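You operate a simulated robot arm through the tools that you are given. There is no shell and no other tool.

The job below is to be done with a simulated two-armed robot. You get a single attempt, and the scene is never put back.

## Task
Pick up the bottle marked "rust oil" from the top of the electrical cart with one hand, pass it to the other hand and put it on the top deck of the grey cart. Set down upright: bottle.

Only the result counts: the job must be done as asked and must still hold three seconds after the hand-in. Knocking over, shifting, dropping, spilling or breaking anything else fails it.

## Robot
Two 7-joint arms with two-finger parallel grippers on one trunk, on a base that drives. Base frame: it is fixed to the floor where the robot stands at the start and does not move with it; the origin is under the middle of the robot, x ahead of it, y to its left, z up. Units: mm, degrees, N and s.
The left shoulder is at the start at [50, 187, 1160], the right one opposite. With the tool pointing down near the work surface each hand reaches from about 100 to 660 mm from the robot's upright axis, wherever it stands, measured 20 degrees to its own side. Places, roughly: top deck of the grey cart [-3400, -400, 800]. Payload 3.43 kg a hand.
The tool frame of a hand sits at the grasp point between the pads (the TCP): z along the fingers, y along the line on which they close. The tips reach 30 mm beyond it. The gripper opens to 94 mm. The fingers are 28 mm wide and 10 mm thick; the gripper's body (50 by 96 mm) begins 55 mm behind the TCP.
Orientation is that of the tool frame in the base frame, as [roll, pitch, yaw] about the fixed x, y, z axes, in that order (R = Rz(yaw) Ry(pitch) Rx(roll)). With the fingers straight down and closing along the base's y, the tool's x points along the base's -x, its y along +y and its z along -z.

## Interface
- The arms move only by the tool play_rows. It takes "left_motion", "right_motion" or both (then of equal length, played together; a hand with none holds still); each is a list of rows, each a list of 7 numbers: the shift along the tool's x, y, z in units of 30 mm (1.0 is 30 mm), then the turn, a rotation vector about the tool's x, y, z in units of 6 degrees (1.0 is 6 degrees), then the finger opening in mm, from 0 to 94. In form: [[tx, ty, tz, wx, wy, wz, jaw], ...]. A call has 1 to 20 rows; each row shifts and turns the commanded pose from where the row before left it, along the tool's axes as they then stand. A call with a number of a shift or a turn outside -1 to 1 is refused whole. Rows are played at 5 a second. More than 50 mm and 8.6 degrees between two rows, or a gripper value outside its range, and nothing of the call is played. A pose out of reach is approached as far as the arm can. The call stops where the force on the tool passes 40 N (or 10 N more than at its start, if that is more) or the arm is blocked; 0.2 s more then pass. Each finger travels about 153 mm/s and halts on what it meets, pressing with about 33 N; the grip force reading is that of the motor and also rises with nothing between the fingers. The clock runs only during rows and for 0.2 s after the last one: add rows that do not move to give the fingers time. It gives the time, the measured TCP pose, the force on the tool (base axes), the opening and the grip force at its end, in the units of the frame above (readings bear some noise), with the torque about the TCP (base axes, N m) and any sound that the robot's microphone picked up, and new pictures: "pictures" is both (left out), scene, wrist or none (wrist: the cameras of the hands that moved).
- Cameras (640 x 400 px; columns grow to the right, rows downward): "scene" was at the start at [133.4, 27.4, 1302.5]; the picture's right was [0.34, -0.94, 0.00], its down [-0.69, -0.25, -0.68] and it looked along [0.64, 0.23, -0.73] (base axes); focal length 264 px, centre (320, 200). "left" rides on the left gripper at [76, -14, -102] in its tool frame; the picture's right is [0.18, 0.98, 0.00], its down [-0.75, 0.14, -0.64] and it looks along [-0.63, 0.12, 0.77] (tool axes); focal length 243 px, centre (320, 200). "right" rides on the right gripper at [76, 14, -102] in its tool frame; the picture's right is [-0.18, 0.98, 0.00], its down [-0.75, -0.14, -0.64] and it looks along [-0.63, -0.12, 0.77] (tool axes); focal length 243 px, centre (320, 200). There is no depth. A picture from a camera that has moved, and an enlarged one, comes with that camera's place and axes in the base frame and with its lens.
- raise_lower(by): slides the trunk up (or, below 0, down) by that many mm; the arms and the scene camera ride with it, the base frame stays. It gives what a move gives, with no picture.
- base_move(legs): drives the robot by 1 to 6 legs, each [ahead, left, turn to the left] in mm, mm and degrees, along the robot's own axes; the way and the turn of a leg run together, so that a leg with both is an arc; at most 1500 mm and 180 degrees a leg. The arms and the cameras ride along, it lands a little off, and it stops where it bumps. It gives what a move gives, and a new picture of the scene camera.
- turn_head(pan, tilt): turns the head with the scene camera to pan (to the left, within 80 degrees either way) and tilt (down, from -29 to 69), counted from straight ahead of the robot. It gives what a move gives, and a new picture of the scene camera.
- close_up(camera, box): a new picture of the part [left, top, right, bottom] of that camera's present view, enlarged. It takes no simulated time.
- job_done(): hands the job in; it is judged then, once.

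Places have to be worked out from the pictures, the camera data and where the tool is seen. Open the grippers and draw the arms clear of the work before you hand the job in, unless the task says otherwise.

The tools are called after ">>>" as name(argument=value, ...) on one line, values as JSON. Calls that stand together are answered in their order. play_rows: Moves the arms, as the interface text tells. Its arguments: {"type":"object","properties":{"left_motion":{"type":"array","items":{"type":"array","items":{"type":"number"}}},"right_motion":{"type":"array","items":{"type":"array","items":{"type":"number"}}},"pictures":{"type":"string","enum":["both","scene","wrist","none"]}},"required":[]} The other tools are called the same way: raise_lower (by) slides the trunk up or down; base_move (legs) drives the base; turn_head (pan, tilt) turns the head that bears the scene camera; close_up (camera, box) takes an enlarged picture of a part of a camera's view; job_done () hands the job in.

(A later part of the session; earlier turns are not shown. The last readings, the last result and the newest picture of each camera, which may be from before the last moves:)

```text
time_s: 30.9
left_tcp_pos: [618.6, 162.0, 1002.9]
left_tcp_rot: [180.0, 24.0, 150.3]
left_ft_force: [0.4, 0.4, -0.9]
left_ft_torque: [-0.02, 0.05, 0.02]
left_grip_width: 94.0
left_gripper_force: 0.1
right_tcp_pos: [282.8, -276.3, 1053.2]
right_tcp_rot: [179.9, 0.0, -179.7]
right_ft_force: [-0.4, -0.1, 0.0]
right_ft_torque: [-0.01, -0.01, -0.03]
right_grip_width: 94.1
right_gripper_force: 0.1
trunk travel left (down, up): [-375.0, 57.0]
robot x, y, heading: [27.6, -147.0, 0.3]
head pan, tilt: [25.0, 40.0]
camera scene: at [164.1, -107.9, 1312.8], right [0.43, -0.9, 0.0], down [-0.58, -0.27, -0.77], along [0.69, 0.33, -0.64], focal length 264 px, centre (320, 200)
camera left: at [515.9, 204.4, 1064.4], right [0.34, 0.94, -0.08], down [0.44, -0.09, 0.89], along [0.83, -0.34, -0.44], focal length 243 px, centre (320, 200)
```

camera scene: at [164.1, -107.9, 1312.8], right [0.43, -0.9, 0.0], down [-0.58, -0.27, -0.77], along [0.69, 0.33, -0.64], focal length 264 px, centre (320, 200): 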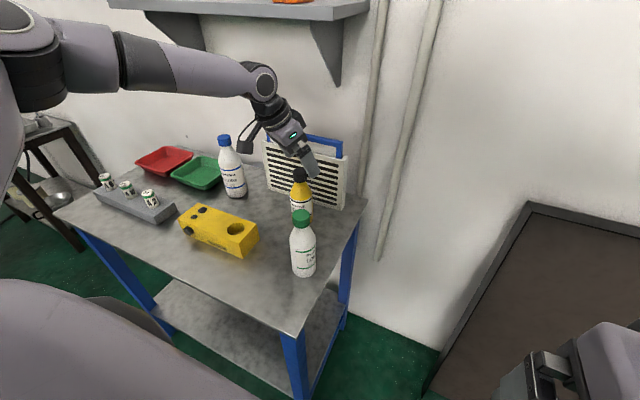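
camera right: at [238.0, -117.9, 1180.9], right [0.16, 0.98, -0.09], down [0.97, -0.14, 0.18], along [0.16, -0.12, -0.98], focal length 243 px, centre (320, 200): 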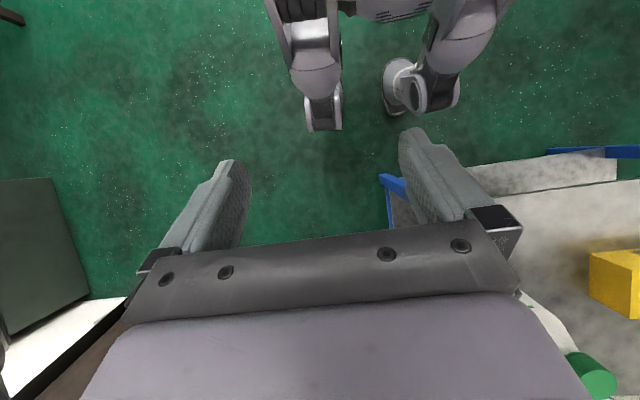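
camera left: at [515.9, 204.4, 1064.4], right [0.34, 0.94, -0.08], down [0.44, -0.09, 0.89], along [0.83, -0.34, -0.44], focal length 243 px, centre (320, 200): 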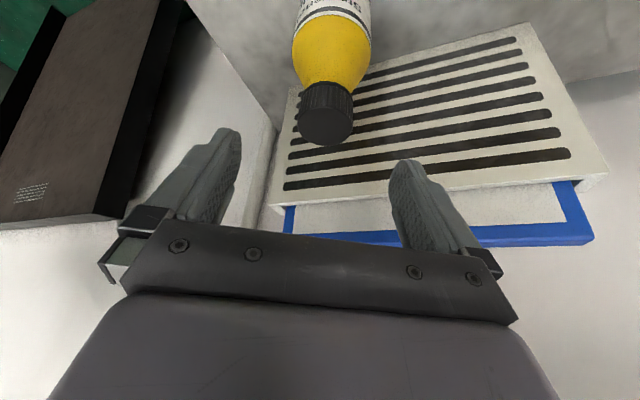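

The cap's disk sits at about (619, 161), right under the gripper at (618.6, 162). I'll lower straight down 46 mm so the fingers straddle the cap.

>>> play_rows(left_motion=[[0.208, 0, 0.467, 0, 0, 0, 94], [0.208, 0, 0.467, 0, 0, 0, 94], [0.208, 0, 0.467, 0, 0, 0, 94], [0, 0, 0, 0, 0, 0, 94]], pictures="both")

```text
time_s: 31.9
left_tcp_pos: [621.3, 161.6, 954.6]
left_tcp_rot: [-180.0, 24.1, 150.3]
left_ft_force: [-0.3, 0.7, -0.4]
left_ft_torque: [0.01, -0.02, -0.01]
left_grip_width: 94.2
left_gripper_force: 0.1
right_tcp_pos: [282.9, -277.2, 1053.7]
right_tcp_rot: [179.9, 0.0, -179.8]
right_ft_force: [-0.6, 0.1, -0.4]
right_ft_torque: [0.04, -0.01, 0.0]
right_grip_width: 93.9
right_gripper_force: 0.0
trunk travel left (down, up): [-375.0, 57.0]
robot x, y, heading: [30.4, -143.9, 0.3]
head pan, tilt: [25.0, 40.0]
camera scene: at [164.2, -107.9, 1312.8], right [0.43, -0.9, 0.0], down [-0.58, -0.27, -0.77], along [0.69, 0.33, -0.64], focal length 264 px, centre (320, 200)
camera left: at [517.1, 204.7, 1017.5], right [0.34, 0.94, -0.07], down [0.44, -0.09, 0.89], along [0.83, -0.34, -0.44], focal length 243 px, centre (320, 200)
```

scene: 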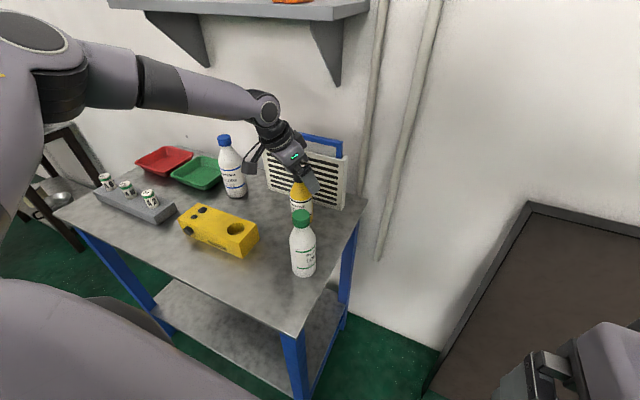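
left: 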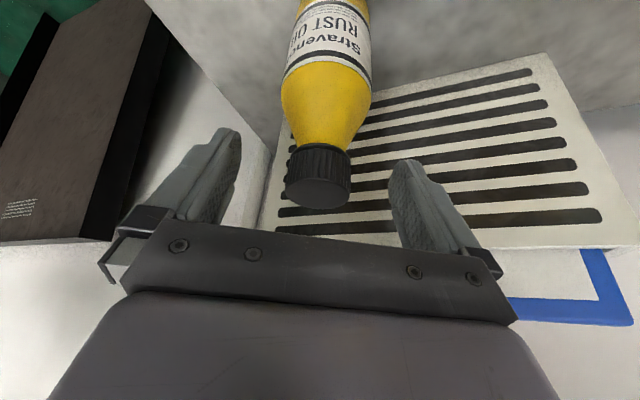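

The TCP projects onto the cap's top disk, well centred side to side. The fingertip corners would meet the widening shoulder, so I'll back out 10 mm along the tool axis and then close on the cap.

>>> play_rows(left_motion=[[0.03, 0, -0.342, 0, 0, 0, 94], [0, 0, 0, 0, 0, 0, 94], [0, 0, 0, 0, 0, 0, 60], [0, 0, 0, 0, 0, 0, 40], [0, 0, 0, 0, 0, 0, 20], [0, 0, 0, 0, 0, 0, 10], [0, 0, 0, 0, 0, 0, 10]], pictures="both")

```text
time_s: 33.5
left_tcp_pos: [616.1, 165.0, 963.6]
left_tcp_rot: [-180.0, 24.0, 150.4]
left_ft_force: [-0.5, 0.0, 1.0]
left_ft_torque: [-0.07, -0.03, 0.0]
left_grip_width: 32.8
left_gripper_force: 32.4
right_tcp_pos: [281.5, -276.9, 1053.1]
right_tcp_rot: [179.9, 0.0, -179.7]
right_ft_force: [0.6, 0.5, 0.0]
right_ft_torque: [0.02, 0.0, 0.0]
right_grip_width: 94.0
right_gripper_force: 0.1
trunk travel left (down, up): [-375.0, 57.0]
robot x, y, heading: [27.8, -137.6, 0.4]
head pan, tilt: [25.0, 40.0]
camera scene: at [164.2, -108.0, 1312.8], right [0.43, -0.9, 0.0], down [-0.58, -0.27, -0.77], along [0.69, 0.33, -0.64], focal length 264 px, centre (320, 200)
camera left: at [512.7, 207.3, 1026.9], right [0.34, 0.94, -0.07], down [0.44, -0.09, 0.89], along [0.83, -0.34, -0.44], focal length 243 px, centre (320, 200)
```

scene: 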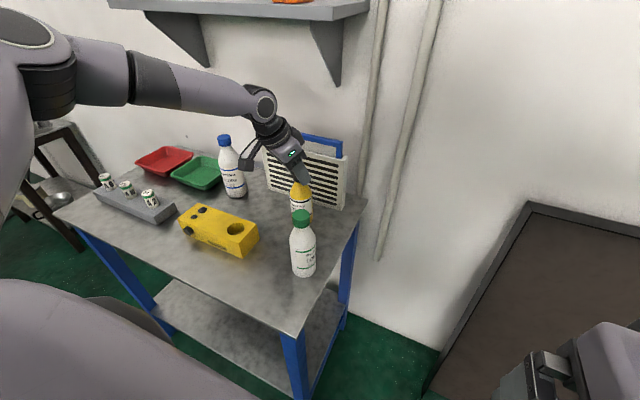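
left: 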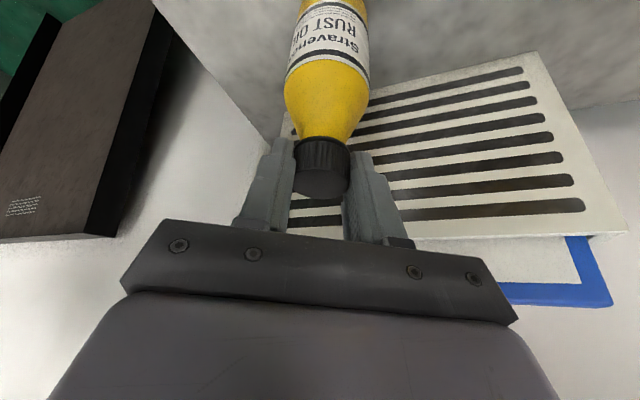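

The grip holds on the cap at 32.8 mm and 32 N. I'll lift straight up 30 mm in small steps and check the load and the bottle.

>>> play_rows(left_motion=[[-0.136, 0, -0.304, 0, 0, 0, 10], [-0.136, 0, -0.304, 0, 0, 0, 10], [-0.136, 0, -0.304, 0, 0, 0, 10], [0, 0, 0, 0, 0, 0, 10], [0, 0, 0, 0, 0, 0, 10]], pictures="both")

```text
time_s: 34.7
left_tcp_pos: [617.3, 165.7, 994.4]
left_tcp_rot: [-180.0, 24.0, 150.3]
left_ft_force: [0.9, 0.1, -3.4]
left_ft_torque: [-0.02, 0.01, 0.04]
left_grip_width: 32.5
left_gripper_force: 33.3
right_tcp_pos: [282.6, -277.4, 1053.1]
right_tcp_rot: [180.0, 0.0, -179.7]
right_ft_force: [-1.0, 0.3, 1.0]
right_ft_torque: [0.0, 0.0, -0.03]
right_grip_width: 93.8
right_gripper_force: 0.0
trunk travel left (down, up): [-375.0, 57.0]
robot x, y, heading: [26.1, -145.6, 0.2]
head pan, tilt: [25.0, 40.0]
camera scene: at [164.5, -107.8, 1312.7], right [0.43, -0.9, 0.0], down [-0.58, -0.27, -0.77], along [0.69, 0.33, -0.64], focal length 264 px, centre (320, 200)
camera left: at [512.4, 207.8, 1057.4], right [0.34, 0.94, -0.08], down [0.44, -0.09, 0.89], along [0.83, -0.34, -0.44], focal length 243 px, centre (320, 200)
```

scene: 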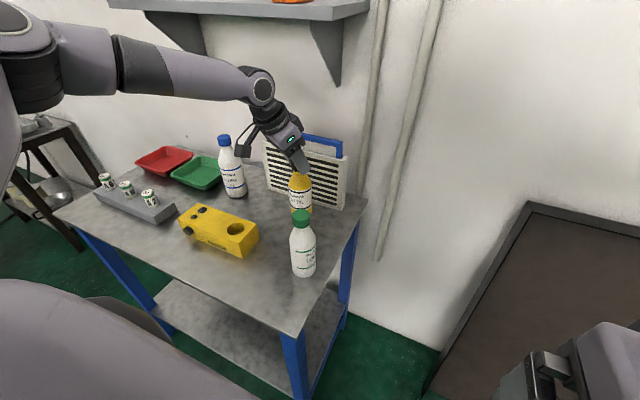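
left: 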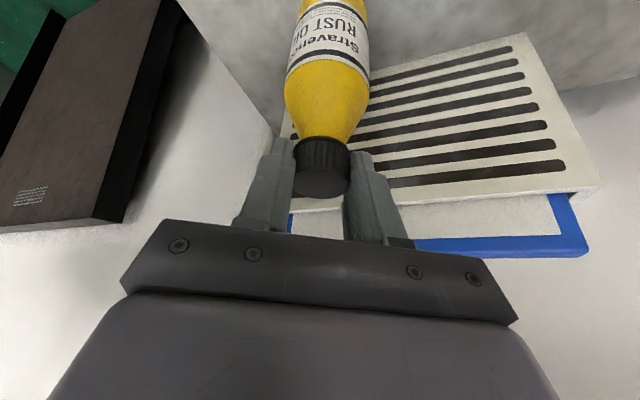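

The bottle is held securely, hangs upright and weighs about 0.35 kg. I'll lift it above the yellow block (top at about z 855) and bring it back toward the robot.

>>> play_rows(left_motion=[[-0.271, 0, -0.609, 0, 0, 0, 10], [-0.271, 0, -0.609, 0, 0, 0, 10], [0.501, 0, -0.515, 0, 0, 0, 10], [0.501, 0, -0.515, 0, 0, 0, 10], [0.501, 0, -0.515, 0, 0, 0, 10], [0.501, 0, -0.515, 0, 0, 0, 10], [0.501, 0, -0.515, 0, 0, 0, 10], [0.501, 0, -0.515, 0, 0, 0, 10], [0, 0, 0, 0, 0, 0, 10]], pictures="both")

```text
time_s: 36.7
left_tcp_pos: [511.8, 224.9, 1081.9]
left_tcp_rot: [-180.0, 23.9, 150.4]
left_ft_force: [0.4, 0.0, -2.3]
left_ft_torque: [0.03, -0.03, -0.03]
left_grip_width: 32.6
left_gripper_force: 33.0
right_tcp_pos: [283.6, -276.1, 1053.7]
right_tcp_rot: [180.0, -0.1, -179.7]
right_ft_force: [-0.5, -0.2, 0.6]
right_ft_torque: [0.02, -0.01, 0.0]
right_grip_width: 94.1
right_gripper_force: 0.0
trunk travel left (down, up): [-375.0, 57.0]
robot x, y, heading: [25.3, -148.9, 0.5]
head pan, tilt: [25.0, 40.0]
camera scene: at [164.6, -107.9, 1312.7], right [0.43, -0.9, 0.0], down [-0.58, -0.27, -0.77], along [0.69, 0.33, -0.64], focal length 264 px, centre (320, 200)
camera left: at [408.2, 267.1, 1145.4], right [0.34, 0.94, -0.08], down [0.44, -0.09, 0.89], along [0.83, -0.34, -0.45], focal length 243 px, centre (320, 200)
```

scene: 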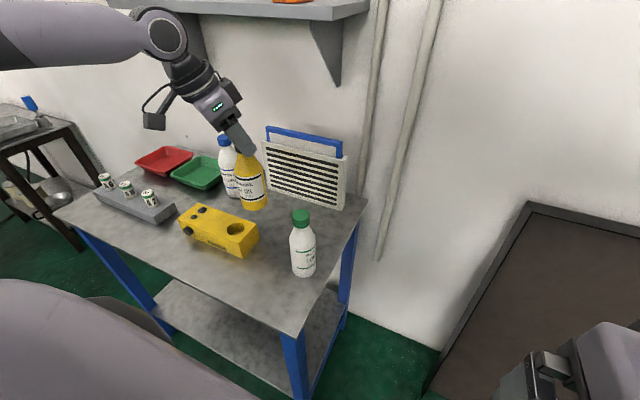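
left: 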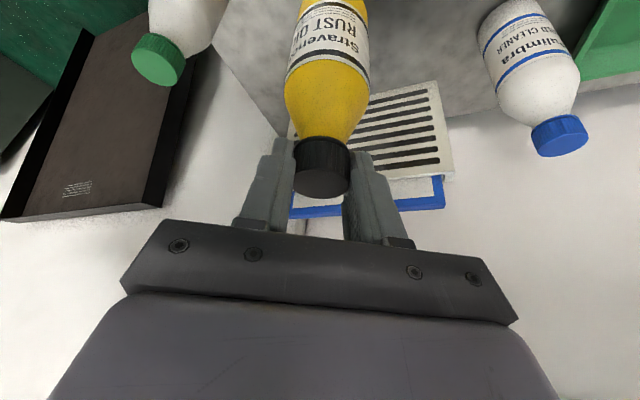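

The bottle is now clear of everything on the cart, with its bottom at about z 918. Before backing away I'll look to both sides to see what's around and behind the robot.

>>> turn_head(pan=80, tilt=20)

>>> turn_head(pan=-80, tilt=20)

```text
time_s: 38.0
left_tcp_pos: [512.4, 225.0, 1082.0]
left_tcp_rot: [180.0, 23.9, 150.3]
left_ft_force: [0.0, -0.1, -2.3]
left_ft_torque: [0.0, -0.01, 0.01]
left_grip_width: 32.7
left_gripper_force: 32.5
right_tcp_pos: [282.7, -276.7, 1054.1]
right_tcp_rot: [-179.9, 0.0, -179.7]
right_ft_force: [-0.1, -0.2, 0.4]
right_ft_torque: [-0.01, -0.01, 0.0]
right_grip_width: 94.2
right_gripper_force: 0.0
trunk travel left (down, up): [-375.0, 57.0]
robot x, y, heading: [30.9, -149.7, 0.1]
head pan, tilt: [80.0, 20.0]
camera scene: at [103.4, -52.4, 1344.1], right [0.99, -0.17, 0.0], down [-0.06, -0.34, -0.94], along [0.16, 0.93, -0.34], focal length 264 px, centre (320, 200)
```

scene: 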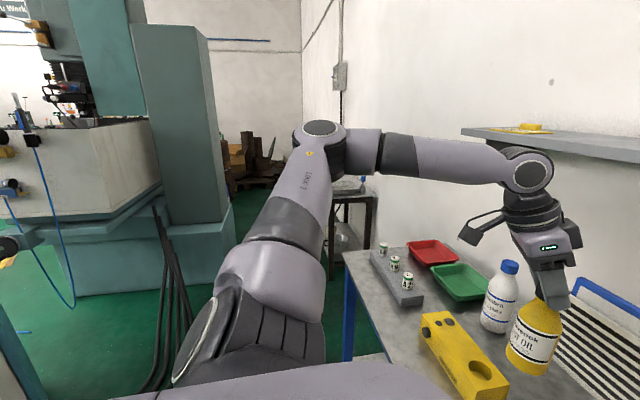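

```text
time_s: 40.4
left_tcp_pos: [512.4, 224.5, 1082.4]
left_tcp_rot: [-179.9, 24.0, 150.3]
left_ft_force: [-0.5, -0.5, -2.2]
left_ft_torque: [0.01, -0.02, 0.0]
left_grip_width: 32.8
left_gripper_force: 33.2
right_tcp_pos: [282.8, -277.1, 1052.7]
right_tcp_rot: [-180.0, 0.0, -179.7]
right_ft_force: [0.9, 0.0, 0.4]
right_ft_torque: [0.01, 0.04, 0.03]
right_grip_width: 93.9
right_gripper_force: 0.1
trunk travel left (down, up): [-375.0, 57.0]
robot x, y, heading: [27.2, -145.0, -0.0]
head pan, tilt: [-80.0, 20.0]
camera scene: at [104.3, -235.8, 1344.2], right [-0.98, -0.18, 0.0], down [-0.06, 0.34, -0.94], along [0.17, -0.92, -0.34], focal length 264 px, centre (320, 200)
```

scene: 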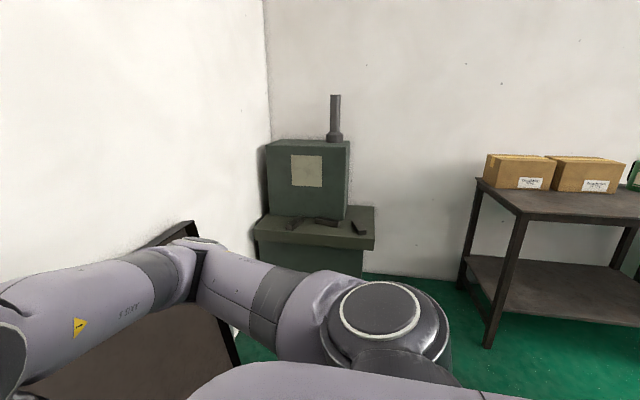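

There is open floor on both sides: the brown table is near (-660, -1570) and the milling machine well to the left. I'll back the robot 400 mm away from the cart.

>>> base_move(legs=[[-200, 0, 0], [-200, 0, 0]])

>>> turn_head(pan=10, tilt=40)

```text
time_s: 43.2
left_tcp_pos: [104.9, 224.9, 1083.4]
left_tcp_rot: [180.0, 23.9, 150.8]
left_ft_force: [-0.3, -0.3, -1.6]
left_ft_torque: [-0.02, 0.0, 0.01]
left_grip_width: 32.9
left_gripper_force: 33.1
right_tcp_pos: [-118.7, -278.1, 1053.0]
right_tcp_rot: [180.0, -0.1, -179.1]
right_ft_force: [0.3, -1.0, 1.1]
right_ft_torque: [0.01, -0.01, -0.02]
right_grip_width: 94.0
right_gripper_force: 0.0
trunk travel left (down, up): [-375.0, 57.0]
robot x, y, heading: [-371.8, -148.1, 1.1]
head pan, tilt: [-80.0, 20.0]
camera scene: at [-297.8, -239.2, 1344.2], right [-0.98, -0.19, 0.0], down [-0.06, 0.34, -0.94], along [0.18, -0.92, -0.34], focal length 264 px, centre (320, 200)
```

scene: 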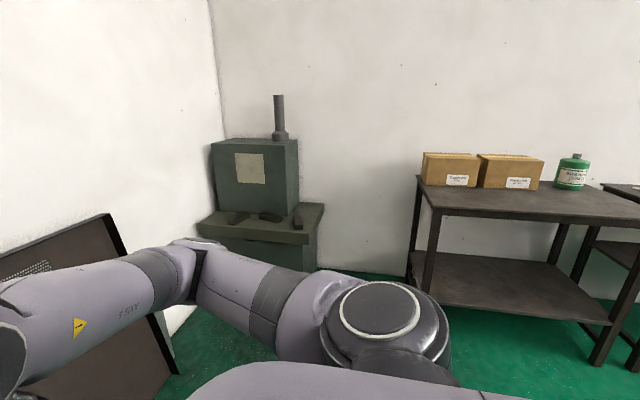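

```text
time_s: 44.9
left_tcp_pos: [105.4, 225.1, 1083.3]
left_tcp_rot: [180.0, 23.9, 150.9]
left_ft_force: [-0.6, 0.5, -3.2]
left_ft_torque: [0.02, 0.03, -0.03]
left_grip_width: 32.9
left_gripper_force: 33.5
right_tcp_pos: [-117.2, -277.8, 1053.4]
right_tcp_rot: [179.9, -0.1, -179.1]
right_ft_force: [-0.2, 0.3, 0.4]
right_ft_torque: [-0.02, -0.01, -0.03]
right_grip_width: 93.8
right_gripper_force: 0.0
trunk travel left (down, up): [-375.0, 57.0]
robot x, y, heading: [-374.9, -149.4, 0.8]
head pan, tilt: [10.0, 40.0]
camera scene: at [-231.2, -131.8, 1312.7], right [0.19, -0.98, 0.0], down [-0.63, -0.12, -0.77], along [0.75, 0.14, -0.64], focal length 264 px, centre (320, 200)
```

scene: 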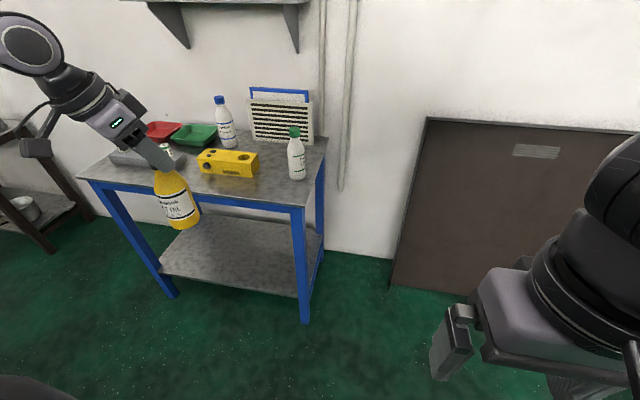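

The robot is clear of the cart, everything on it stands as before, and the bottle still hangs upright. I'll do the handover here, first bringing the bottle to the front centre of the robot with the left hand.

>>> play_rows(left_motion=[[-0.289, -0.955, 0.129, 0, 0, 0, 10], [-0.289, -0.955, 0.129, 0, 0, 0, 10], [-0.289, -0.955, 0.129, 0, 0, 0, 10], [-0.289, -0.955, 0.129, 0, 0, 0, 10], [-0.289, -0.955, 0.129, 0, 0, 0, 10], [-0.289, -0.955, 0.129, 0, 0, 0, 10], [-0.289, -0.955, 0.129, 0, 0, 0, 10], [-0.289, -0.955, 0.129, 0, 0, 0, 10], [-0.289, -0.955, 0.129, 0, 0, 0, 10], [0, 0, 0, 0, 0, 0, 10]], pictures="scene")

```text
time_s: 47.1
left_tcp_pos: [56.1, -40.9, 1082.3]
left_tcp_rot: [-180.0, 24.0, 150.9]
left_ft_force: [0.1, -0.2, -2.0]
left_ft_torque: [0.01, -0.01, 0.01]
left_grip_width: 33.0
left_gripper_force: 32.9
right_tcp_pos: [-118.9, -278.7, 1053.1]
right_tcp_rot: [179.9, 0.1, -179.1]
right_ft_force: [-0.2, -0.6, -0.4]
right_ft_torque: [0.0, 0.02, 0.0]
right_grip_width: 94.0
right_gripper_force: 0.0
trunk travel left (down, up): [-375.0, 57.0]
robot x, y, heading: [-371.4, -151.6, 0.9]
head pan, tilt: [10.0, 40.0]
camera scene: at [-231.4, -131.7, 1312.8], right [0.19, -0.98, 0.0], down [-0.63, -0.12, -0.77], along [0.75, 0.14, -0.64], focal length 264 px, centre (320, 200)
```

scene: 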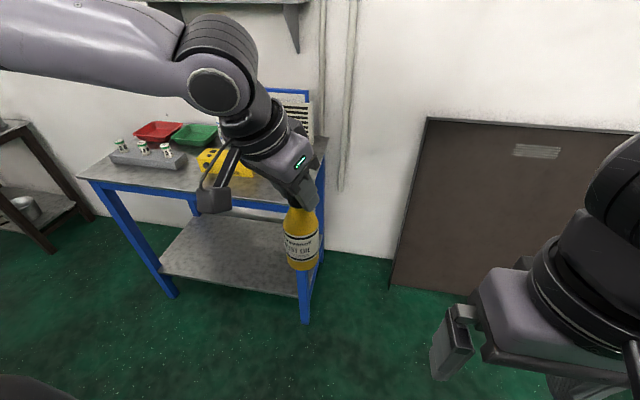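

The bottle hangs at front centre with the left hand at (56, -41, 1082). Next I'll move the right hand slightly forward and turn it 60° to the left, so it can approach the bottle body from the right.

>>> play_rows(right_motion=[[-0.95, 0, 0, 0, 0, 0, 94], [-0.95, 0, 0, 0, 0, 0, 94], [-0.95, 0, 0, 0, 0, 0, 94], [0, 0, 0, 0, 0, -1, 94], [0, 0, 0, 0, 0, -1, 94], [0, 0, 0, 0, 0, -1, 94], [0, 0, 0, 0, 0, -1, 94], [0, 0, 0, 0, 0, -1, 94], [0, 0, 0, 0, 0, -1, 94], [0, 0, 0, 0, 0, -1, 94], [0, 0, 0, 0, 0, -1, 94], [0, 0, 0, 0, 0, -1, 94], [0, 0, 0, 0, 0, -1, 94], [0, 0, 0, 0, 0, 0, 94]], pictures="both")

```text
time_s: 50.1
left_tcp_pos: [56.4, -41.8, 1081.9]
left_tcp_rot: [-179.9, 23.9, 151.0]
left_ft_force: [0.4, 0.4, -2.3]
left_ft_torque: [-0.01, -0.01, 0.0]
left_grip_width: 32.6
left_gripper_force: 33.0
right_tcp_pos: [-33.5, -277.0, 1053.5]
right_tcp_rot: [179.9, 0.0, -119.0]
right_ft_force: [0.8, -0.5, 0.5]
right_ft_torque: [0.0, 0.02, -0.02]
right_grip_width: 94.2
right_gripper_force: 0.1
trunk travel left (down, up): [-375.0, 57.0]
robot x, y, heading: [-371.8, -151.8, 0.7]
head pan, tilt: [10.0, 40.0]
camera scene: at [-231.2, -131.8, 1312.7], right [0.19, -0.98, 0.0], down [-0.63, -0.12, -0.77], along [0.75, 0.14, -0.64], focal length 264 px, centre (320, 200)
camera right: at [-82.7, -335.8, 1155.8], right [-0.77, 0.64, 0.0], down [0.49, 0.59, 0.64], along [0.41, 0.5, -0.77], focal length 243 px, centre (320, 200)
```

scene: 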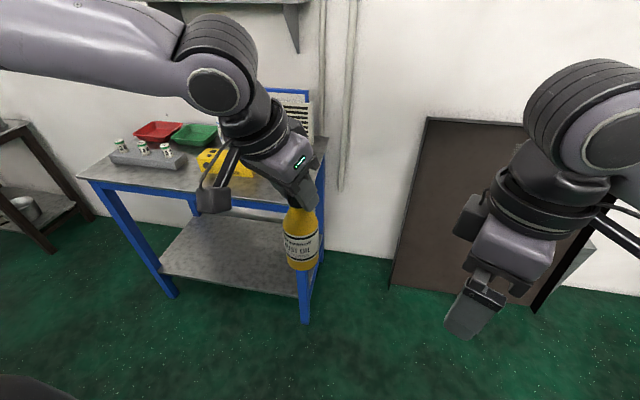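
right: 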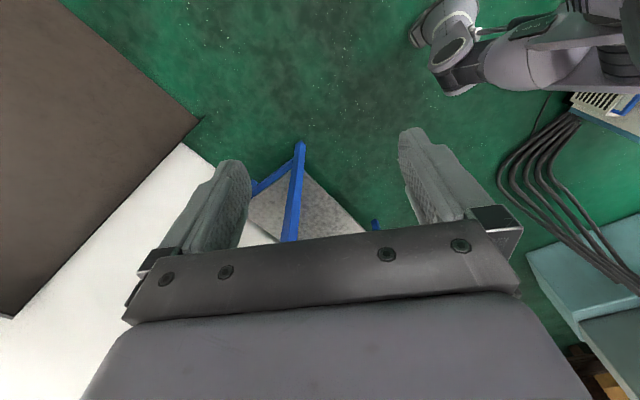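

The yaw is done, with heading about 61°. Now I'll tilt the right tool 50° forward, then lower it about 73 mm and shift 32 mm sideways so it lines up with the bottle body.

>>> play_rows(right_motion=[[0, 0, 0, 0, -1, 0, 94], [0, 0, 0, 0, -1, 0, 94], [0, 0, 0, 0, -1, 0, 94], [0, 0, 0, 0, -1, 0, 94], [0, 0, 0, 0, -1, 0, 94], [0, 0, 0, 0, -1, 0, 94], [0, 0, 0, 0, -1, 0, 94], [0, 0, 0, 0, -1, 0, 94], [0, 0, 0, 0, -0.333, 0, 94], [0.621, 0.354, 0.521, 0, 0, 0, 94], [0.621, 0.354, 0.521, 0, 0, 0, 94], [0.621, 0.354, 0.521, 0, 0, 0, 94], [0, 0, 0, 0, 0, 0, 94]], pictures="both")

```text
time_s: 52.9
left_tcp_pos: [56.6, -42.1, 1081.7]
left_tcp_rot: [-180.0, 23.9, 150.9]
left_ft_force: [0.6, -0.2, -3.1]
left_ft_torque: [0.0, 0.03, 0.03]
left_grip_width: 32.7
left_gripper_force: 32.6
right_tcp_pos: [-38.4, -260.7, 976.3]
right_tcp_rot: [179.8, 50.0, -119.2]
right_ft_force: [0.1, -0.2, 0.2]
right_ft_torque: [-0.02, 0.02, -0.03]
right_grip_width: 94.2
right_gripper_force: 0.1
right hand out of reach, approached as far as the arm can: row 9, 10, 11, 12
trunk travel left (down, up): [-375.0, 57.0]
robot x, y, heading: [-374.2, -152.5, 1.0]
head pan, tilt: [10.0, 40.0]
camera scene: at [-231.2, -131.8, 1312.7], right [0.19, -0.98, 0.0], down [-0.63, -0.12, -0.77], along [0.75, 0.14, -0.64], focal length 264 px, centre (320, 200)
camera right: at [-112.3, -364.6, 984.3], right [-0.8, 0.58, 0.14], down [0.12, -0.08, 0.99], along [0.59, 0.81, -0.01], focal length 243 px, centre (320, 200)
```

scene: 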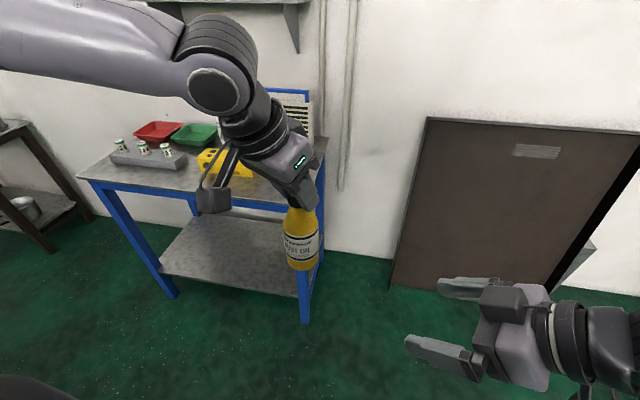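
right: 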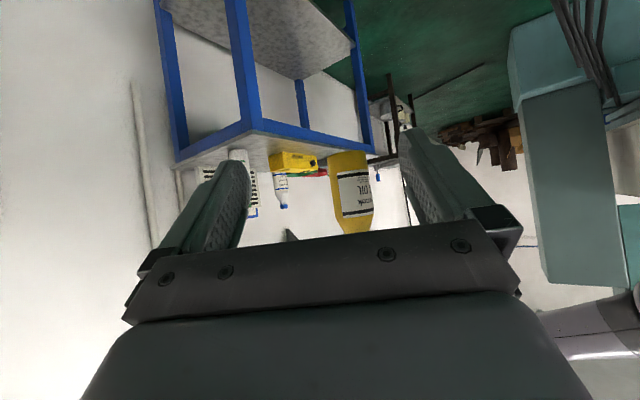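

The right tool is now pitched 50° with heading 61°, and its camera sees the bottle at about (63, -43) with its bottom at z≈918, as expected. I'll move in to a pre-grasp pose 110 mm short of the bottle.

>>> play_rows(right_motion=[[-0.535, 0.136, 0.596, 0, 0, 0, 94], [-0.535, 0.136, 0.596, 0, 0, 0, 94], [-0.535, 0.136, 0.596, 0, 0, 0, 94], [-0.535, 0.136, 0.596, 0, 0, 0, 94], [-0.535, 0.136, 0.596, 0, 0, 0, 94], [0, 0, 0, 0, 0, 0, 94]], pictures="both")

```text
time_s: 54.3
left_tcp_pos: [56.1, -42.7, 1081.6]
left_tcp_rot: [180.0, 23.9, 150.9]
left_ft_force: [0.6, 0.4, -1.7]
left_ft_torque: [-0.02, 0.06, -0.01]
left_grip_width: 32.6
left_gripper_force: 32.9
right_tcp_pos: [1.9, -146.0, 982.4]
right_tcp_rot: [179.9, 50.0, -119.2]
right_ft_force: [0.5, 0.6, -0.1]
right_ft_torque: [0.0, 0.0, 0.04]
right_grip_width: 93.8
right_gripper_force: 0.1
trunk travel left (down, up): [-375.0, 57.0]
robot x, y, heading: [-371.9, -151.8, 0.9]
head pan, tilt: [10.0, 40.0]
camera scene: at [-231.3, -132.0, 1312.7], right [0.19, -0.98, 0.0], down [-0.63, -0.12, -0.77], along [0.75, 0.14, -0.64], focal length 264 px, centre (320, 200)
camera right: at [-73.5, -249.7, 990.0], right [-0.8, 0.58, 0.14], down [0.12, -0.08, 0.99], along [0.59, 0.81, -0.01], focal length 243 px, centre (320, 200)
```

scene: 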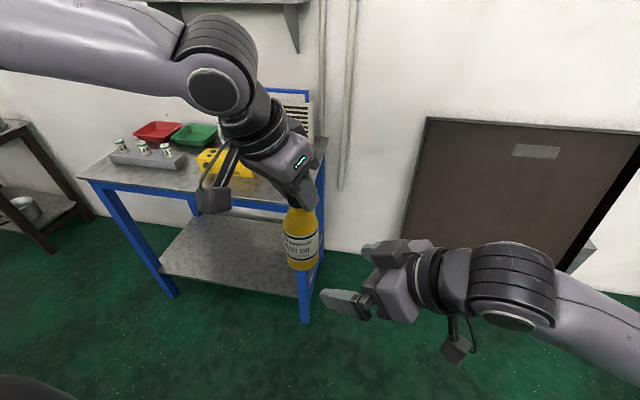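
right: 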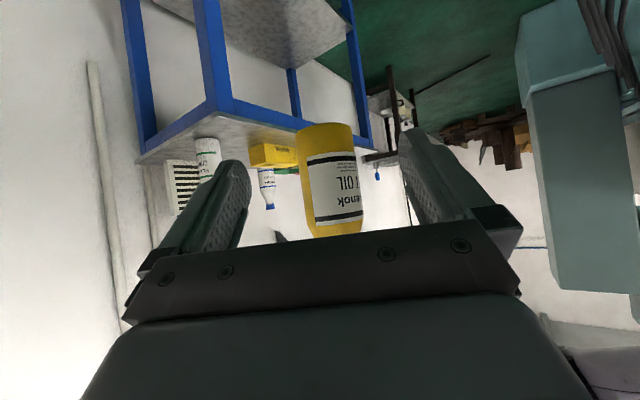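

The pre-grasp is reached, the bottle is centred between the right fingers, and 112 mm remain straight ahead. I'll advance about 90 mm and check before the last bit.

>>> play_rows(right_motion=[[-0.47, 0, 0.58, 0, 0, 0, 94], [-0.47, 0, 0.58, 0, 0, 0, 94], [-0.47, 0, 0.58, 0, 0, 0, 94], [-0.47, 0, 0.58, 0, 0, 0, 94], [0, 0, 0, 0, 0, 0, 94]], pictures="both")

```text
time_s: 55.5
left_tcp_pos: [56.8, -41.6, 1081.9]
left_tcp_rot: [179.9, 23.8, 150.9]
left_ft_force: [-0.1, -0.2, -2.3]
left_ft_torque: [0.01, 0.02, -0.01]
left_grip_width: 32.6
left_gripper_force: 33.3
right_tcp_pos: [45.3, -67.5, 982.0]
right_tcp_rot: [179.9, 49.9, -119.3]
right_ft_force: [-0.1, 0.1, 0.0]
right_ft_torque: [-0.02, -0.01, 0.0]
right_grip_width: 94.1
right_gripper_force: 0.0
trunk travel left (down, up): [-375.0, 57.0]
robot x, y, heading: [-371.2, -150.2, 0.8]
head pan, tilt: [10.0, 40.0]
camera scene: at [-231.3, -132.0, 1312.7], right [0.19, -0.98, 0.0], down [-0.63, -0.12, -0.77], along [0.75, 0.14, -0.64], focal length 264 px, centre (320, 200)
camera right: at [-29.3, -171.7, 989.8], right [-0.8, 0.58, 0.14], down [0.12, -0.08, 0.99], along [0.59, 0.81, -0.01], focal length 243 px, centre (320, 200)
```

scene: 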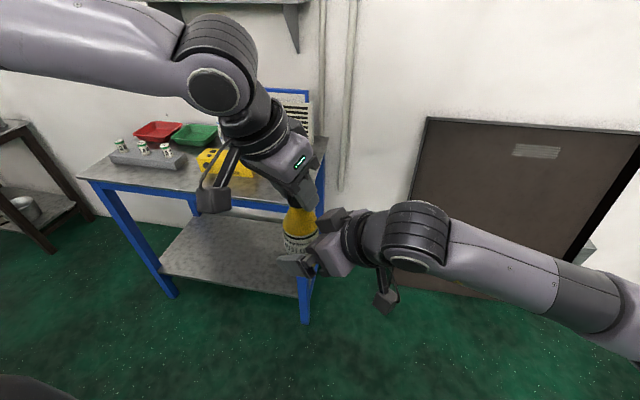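
right: 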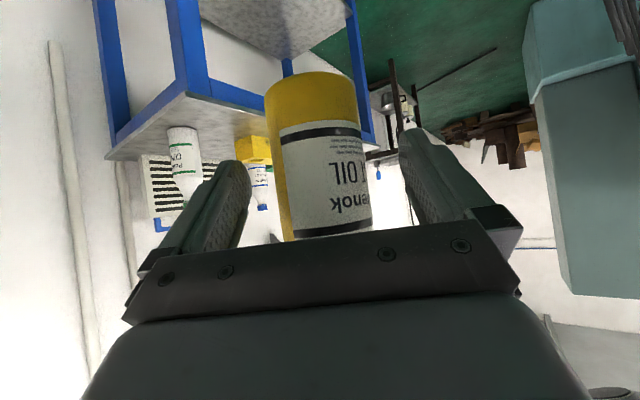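

The fingers straddle the body and it is centred, with the bottle axis 28 mm ahead of the TCP. I'll go in the last 20 mm and close the right gripper on the body.

>>> play_rows(right_motion=[[-0.42, 0, 0.52, 0, 0, 0, 94], [0, 0, 0, 0, 0, 0, 94], [0, 0, 0, 0, 0, 0, 75], [0, 0, 0, 0, 0, 0, 62], [0, 0, 0, 0, 0, 0, 50], [0, 0, 0, 0, 0, 0, 40], [0, 0, 0, 0, 0, 0, 40]], pictures="both")

```text
time_s: 57.1
left_tcp_pos: [57.2, -40.2, 1082.4]
left_tcp_rot: [179.8, 24.0, 151.0]
left_ft_force: [9.2, 18.0, -2.1]
left_ft_torque: [0.73, 0.07, 0.0]
left_grip_width: 32.4
left_gripper_force: 33.0
right_tcp_pos: [55.9, -52.5, 979.9]
right_tcp_rot: [179.9, 50.0, -119.4]
right_ft_force: [-9.0, -16.7, -0.1]
right_ft_torque: [1.07, -0.91, 0.06]
right_grip_width: 60.5
right_gripper_force: 32.9
trunk travel left (down, up): [-375.0, 57.0]
robot x, y, heading: [-370.8, -144.6, 0.7]
head pan, tilt: [10.0, 40.0]
camera scene: at [-231.2, -131.8, 1312.7], right [0.19, -0.98, 0.0], down [-0.63, -0.12, -0.77], along [0.75, 0.14, -0.64], focal length 264 px, centre (320, 200)
camera right: at [-18.5, -155.2, 988.3], right [-0.8, 0.58, 0.14], down [0.12, -0.08, 0.99], along [0.59, 0.81, -0.01], focal length 243 px, centre (320, 200)
```

scene: 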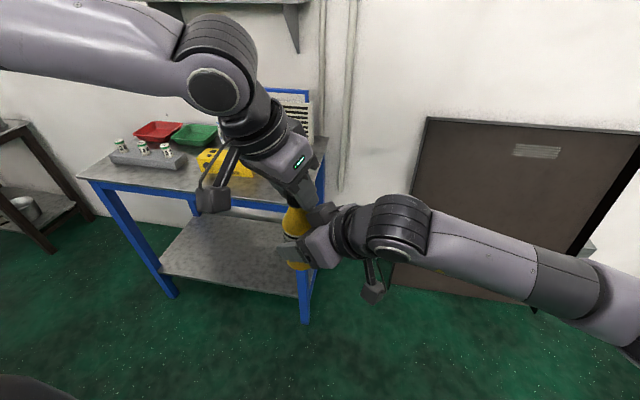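
right: 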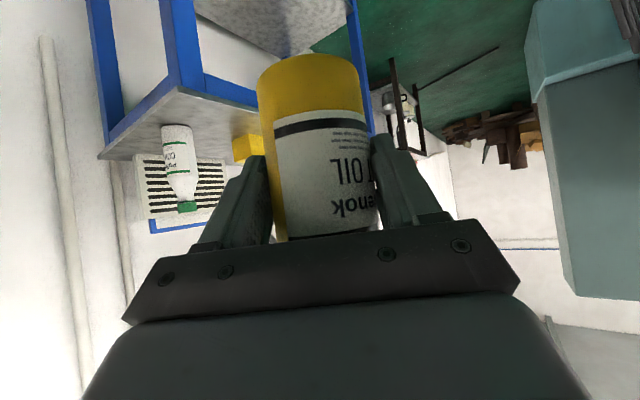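

The right grip closed at 60.5 mm, but both hands read about 20 N along the approach line, so the palm is pressing the bottle's shoulder. I'll open the right hand, back out about 7 mm and close again.

>>> play_rows(right_motion=[[0, 0, 0, 0, 0, 0, 75], [0, 0, 0, 0, 0, 0, 75], [0.15, 0, -0.178, 0, 0, 0, 75], [0, 0, 0, 0, 0, 0, 75], [0, 0, 0, 0, 0, 0, 75]], pictures="both")

```text
time_s: 58.3
left_tcp_pos: [57.1, -43.2, 1082.6]
left_tcp_rot: [-179.9, 24.0, 150.8]
left_ft_force: [-1.0, -0.5, -1.4]
left_ft_torque: [0.05, 0.01, -0.02]
left_grip_width: 32.8
left_gripper_force: 33.7
right_tcp_pos: [53.2, -57.5, 980.1]
right_tcp_rot: [179.9, 50.0, -119.1]
right_ft_force: [-0.1, -0.6, -1.1]
right_ft_torque: [0.0, 0.0, -0.01]
right_grip_width: 74.7
right_gripper_force: 0.0
trunk travel left (down, up): [-375.0, 57.0]
robot x, y, heading: [-369.8, -144.7, 1.0]
head pan, tilt: [10.0, 40.0]
camera scene: at [-231.2, -131.9, 1312.7], right [0.19, -0.98, 0.0], down [-0.63, -0.12, -0.77], along [0.75, 0.14, -0.64], focal length 264 px, centre (320, 200)
camera right: at [-22.3, -160.5, 988.0], right [-0.8, 0.58, 0.14], down [0.12, -0.08, 0.99], along [0.59, 0.81, -0.01], focal length 243 px, centre (320, 200)
```

scene: 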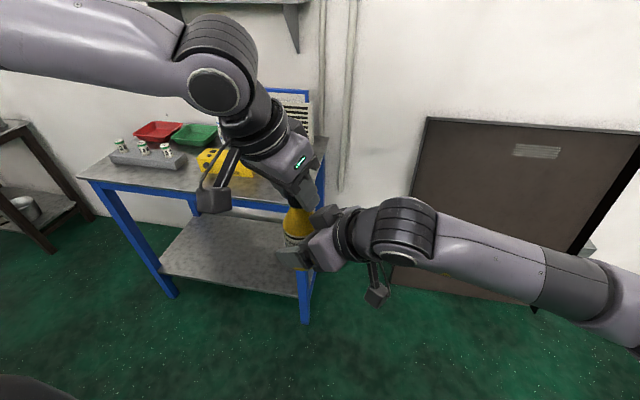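
right: 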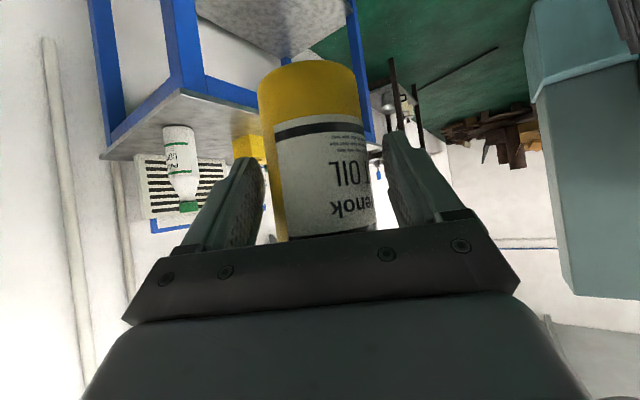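

The forces dropped to zero, so the palm is free of the bottle now. I'll close the right gripper again.

>>> play_rows(right_motion=[[0, 0, 0, 0, 0, 0, 66], [0, 0, 0, 0, 0, 0, 60], [0, 0, 0, 0, 0, 0, 50], [0, 0, 0, 0, 0, 0, 40], [0, 0, 0, 0, 0, 0, 40]], pictures="wrist")

```text
time_s: 59.5
left_tcp_pos: [55.6, -41.5, 1081.3]
left_tcp_rot: [-180.0, 23.8, 150.8]
left_ft_force: [-4.7, 1.2, -1.2]
left_ft_torque: [0.19, 0.47, -0.1]
left_grip_width: 32.6
left_gripper_force: 32.9
right_tcp_pos: [52.7, -57.2, 979.3]
right_tcp_rot: [179.9, 49.9, -119.4]
right_ft_force: [5.5, -1.3, -0.1]
right_ft_torque: [-0.04, 0.13, -0.05]
right_grip_width: 59.7
right_gripper_force: 32.9
trunk travel left (down, up): [-375.0, 57.0]
robot x, y, heading: [-373.7, -149.6, 0.9]
head pan, tilt: [10.0, 40.0]
camera right: at [-21.9, -160.9, 987.8], right [-0.8, 0.58, 0.14], down [0.12, -0.08, 0.99], along [0.59, 0.81, -0.01], focal length 243 px, centre (320, 200)
```

right: 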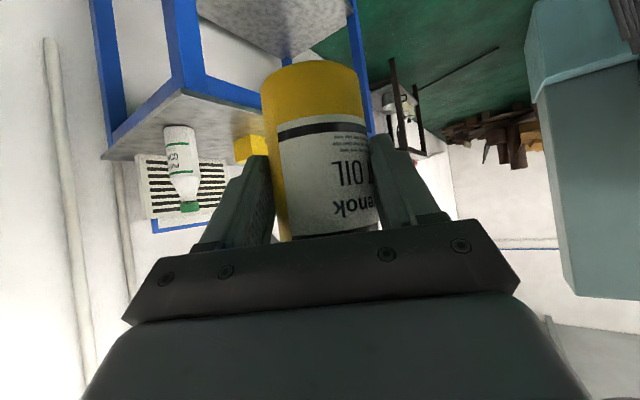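

The right hand now holds the body at 59.7 mm with only about 5 N of residual force. I'll open the left gripper just to 50 mm, since the right palm is close by, and draw it back along its own axis.

>>> play_rows(left_motion=[[0, 0, 0, 0, 0, 0, 44], [0, 0, 0, 0, 0, 0, 52], [0, 0, 0, 0, 0, 0, 52], [0, 0, -0.5, 0, 0, 0, 52], [0, 0, -0.5, 0, 0, 0, 52], [0, 0, -0.8, 0, 0, 0, 52], [0, 0, -1, 0, 0, 0, 52], [0, 0, 0, 0, 0, 0, 52]], pictures="both")

```text
time_s: 61.3
left_tcp_pos: [25.8, -24.9, 1161.6]
left_tcp_rot: [-179.9, 23.9, 150.8]
left_ft_force: [-0.5, 0.1, 0.3]
left_ft_torque: [0.02, 0.0, 0.01]
left_grip_width: 52.0
left_gripper_force: 0.1
right_tcp_pos: [52.4, -57.0, 980.1]
right_tcp_rot: [180.0, 50.0, -119.3]
right_ft_force: [0.0, 0.7, -2.4]
right_ft_torque: [-0.01, 0.02, 0.01]
right_grip_width: 59.6
right_gripper_force: 33.2
trunk travel left (down, up): [-375.0, 57.0]
robot x, y, heading: [-373.0, -146.0, 0.7]
head pan, tilt: [10.0, 40.0]
camera scene: at [-231.0, -131.8, 1312.7], right [0.19, -0.98, 0.0], down [-0.63, -0.12, -0.77], along [0.75, 0.14, -0.64], focal length 264 px, centre (320, 200)
camera left: at [-77.5, 17.0, 1223.2], right [0.33, 0.94, -0.08], down [0.44, -0.08, 0.89], along [0.83, -0.33, -0.44], focal length 243 px, centre (320, 200)
```

scene: 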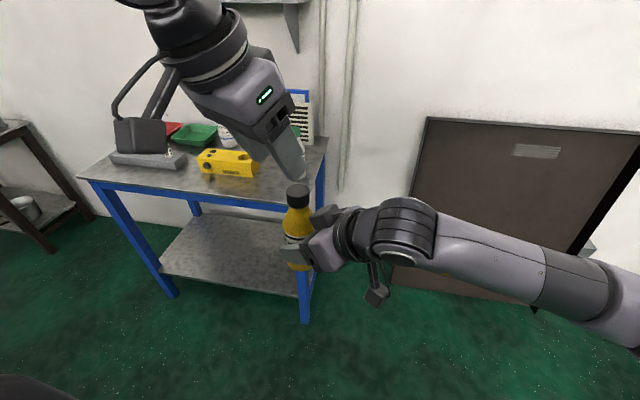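
left: 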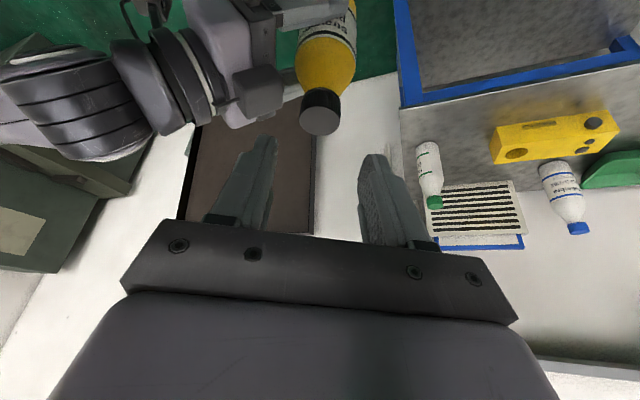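

The handover worked: the right hand alone holds the bottle, upright, at 33 N. I'll move the left hand aside to the left before turning the robot around.

>>> play_rows(left_motion=[[0.5, 0.9, -0.22, 0, 0, 0, 60], [0.5, 0.9, -0.22, 0, 0, 0, 80], [0.5, 0.9, -0.22, 0, 0, 0, 94], [0.5, 0.9, -0.22, 0, 0, 0, 94], [0.5, 0.9, -0.22, 0, 0, 0, 94], [0.5, 0.9, -0.22, 0, 0, 0, 94], [0, 0, 0, 0, 0, 0, 94]], pictures="scene")

```text
time_s: 62.9
left_tcp_pos: [20.4, 164.2, 1157.9]
left_tcp_rot: [-180.0, 24.0, 150.9]
left_ft_force: [-0.1, 0.8, 0.4]
left_ft_torque: [-0.01, -0.02, -0.01]
left_grip_width: 93.8
left_gripper_force: 0.1
right_tcp_pos: [51.6, -58.2, 979.7]
right_tcp_rot: [179.9, 50.0, -119.1]
right_ft_force: [-0.8, 0.0, -2.1]
right_ft_torque: [0.0, 0.0, 0.01]
right_grip_width: 59.5
right_gripper_force: 33.2
trunk travel left (down, up): [-375.0, 57.0]
robot x, y, heading: [-371.8, -150.4, 0.8]
head pan, tilt: [10.0, 40.0]
camera scene: at [-231.2, -132.0, 1312.7], right [0.19, -0.98, 0.0], down [-0.63, -0.12, -0.77], along [0.75, 0.14, -0.64], focal length 264 px, centre (320, 200)
```

scene: 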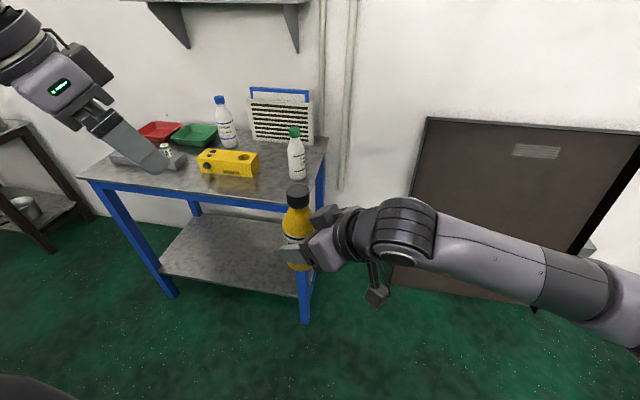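

The left hand is clear and everything on the cart is undisturbed. I'll zoom in to check that the bottle is upright in the right hand, then turn the robot 90° left.

>>> close_up(camera="scene", box=[250, 160, 380, 290])

>>> base_move(legs=[[0, 0, 90]])

```text
3.08 times, centred on (315, 225) of scene
camera zoom: at [-231.2, -132.0, 1312.7], right [0.19, -0.98, 0.0], down [-0.63, -0.12, -0.77], along [0.75, 0.14, -0.64], focal length 814 px, centre (335, 123)
```

zoom: 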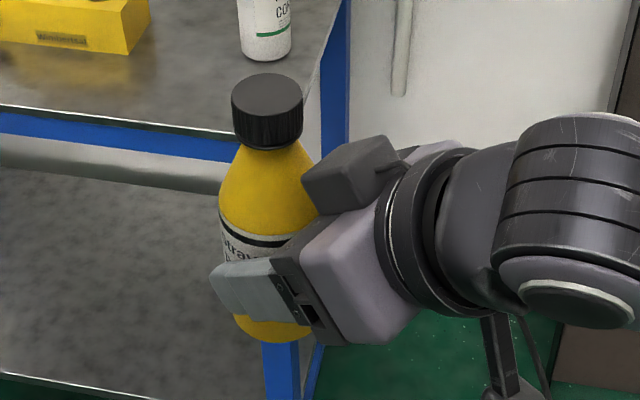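

```text
time_s: 67.1
left_tcp_pos: [-677.8, 250.9, 1158.7]
left_tcp_rot: [179.9, 24.0, -120.5]
left_ft_force: [-0.2, -0.6, 0.0]
left_ft_torque: [-0.03, 0.02, 0.01]
left_grip_width: 94.1
left_gripper_force: 0.0
right_tcp_pos: [-455.7, 278.5, 980.1]
right_tcp_rot: [179.9, 50.0, -30.8]
right_ft_force: [0.8, 0.2, -2.7]
right_ft_torque: [-0.02, -0.05, 0.01]
right_grip_width: 58.8
right_gripper_force: 33.3
trunk travel left (down, up): [-375.0, 57.0]
robot x, y, heading: [-373.7, -151.4, 89.4]
head pan, tilt: [10.0, 40.0]
camera scene: at [-386.7, -6.4, 1312.7], right [0.99, 0.16, 0.0], down [0.11, -0.63, -0.77], along [-0.13, 0.76, -0.64], focal length 264 px, centre (320, 200)
```

scene: 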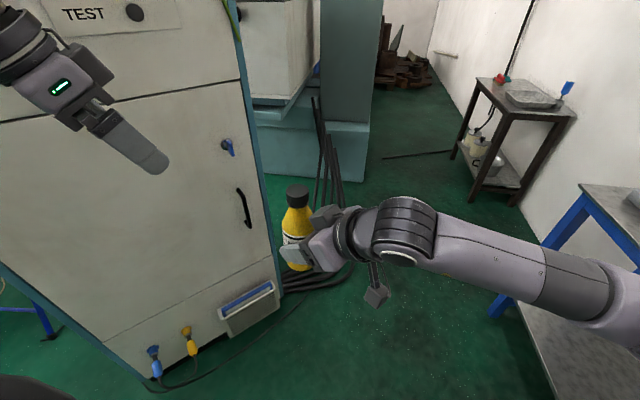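

The bottle stands upright in the right hand. The tall TEST cabinet's nearest corner is at about (-1170, 256), some 900 mm from the robot's axis, so there is room to turn. I'll turn another 90° left to face the grey cart.

>>> base_move(legs=[[0, 0, 90]])

>>> turn_head(pan=0, tilt=15)

```text
time_s: 71.3
left_tcp_pos: [-775.6, -451.0, 1159.1]
left_tcp_rot: [-179.9, 24.0, -30.8]
left_ft_force: [-0.3, 0.1, -0.9]
left_ft_torque: [0.01, -0.01, 0.02]
left_grip_width: 93.9
left_gripper_force: 0.0
right_tcp_pos: [-801.8, -229.5, 980.2]
right_tcp_rot: [179.8, 50.0, 59.0]
right_ft_force: [-1.2, 0.3, -2.3]
right_ft_torque: [0.04, -0.03, 0.0]
right_grip_width: 57.7
right_gripper_force: 33.4
trunk travel left (down, up): [-375.0, 57.0]
robot x, y, heading: [-372.0, -153.1, 179.1]
head pan, tilt: [10.0, 40.0]
camera scene: at [-515.7, -161.5, 1312.7], right [-0.16, 0.99, 0.0], down [0.63, 0.1, -0.77], along [-0.76, -0.12, -0.64], focal length 264 px, centre (320, 200)
```

scene: 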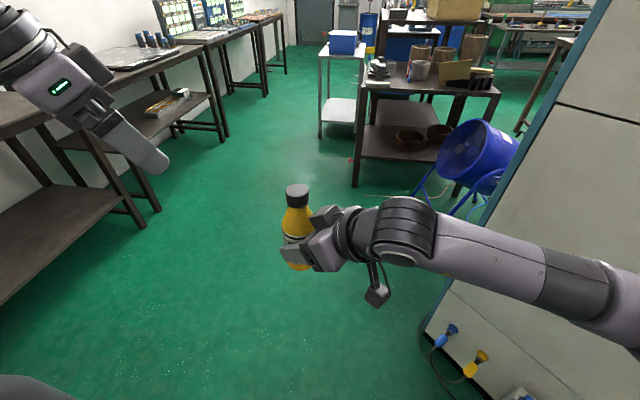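

```text
time_s: 72.2
left_tcp_pos: [-774.8, -452.4, 1157.7]
left_tcp_rot: [180.0, 24.0, -30.8]
left_ft_force: [0.1, -0.2, -0.5]
left_ft_torque: [0.0, 0.0, -0.02]
left_grip_width: 94.2
left_gripper_force: 0.1
right_tcp_pos: [-802.4, -228.8, 979.7]
right_tcp_rot: [179.9, 50.0, 58.9]
right_ft_force: [0.3, -0.1, -1.7]
right_ft_torque: [0.04, 0.0, 0.02]
right_grip_width: 57.9
right_gripper_force: 33.1
trunk travel left (down, up): [-375.0, 57.0]
robot x, y, heading: [-373.5, -150.7, 179.1]
head pan, tilt: [0.0, 15.0]
camera scene: at [-525.3, -146.6, 1352.2], right [0.01, 1.0, 0.0], down [0.26, 0.0, -0.97], along [-0.97, 0.01, -0.26], focal length 264 px, centre (320, 200)
```

scene: 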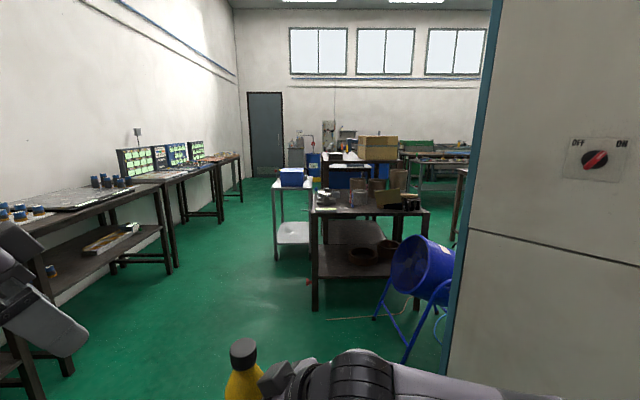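

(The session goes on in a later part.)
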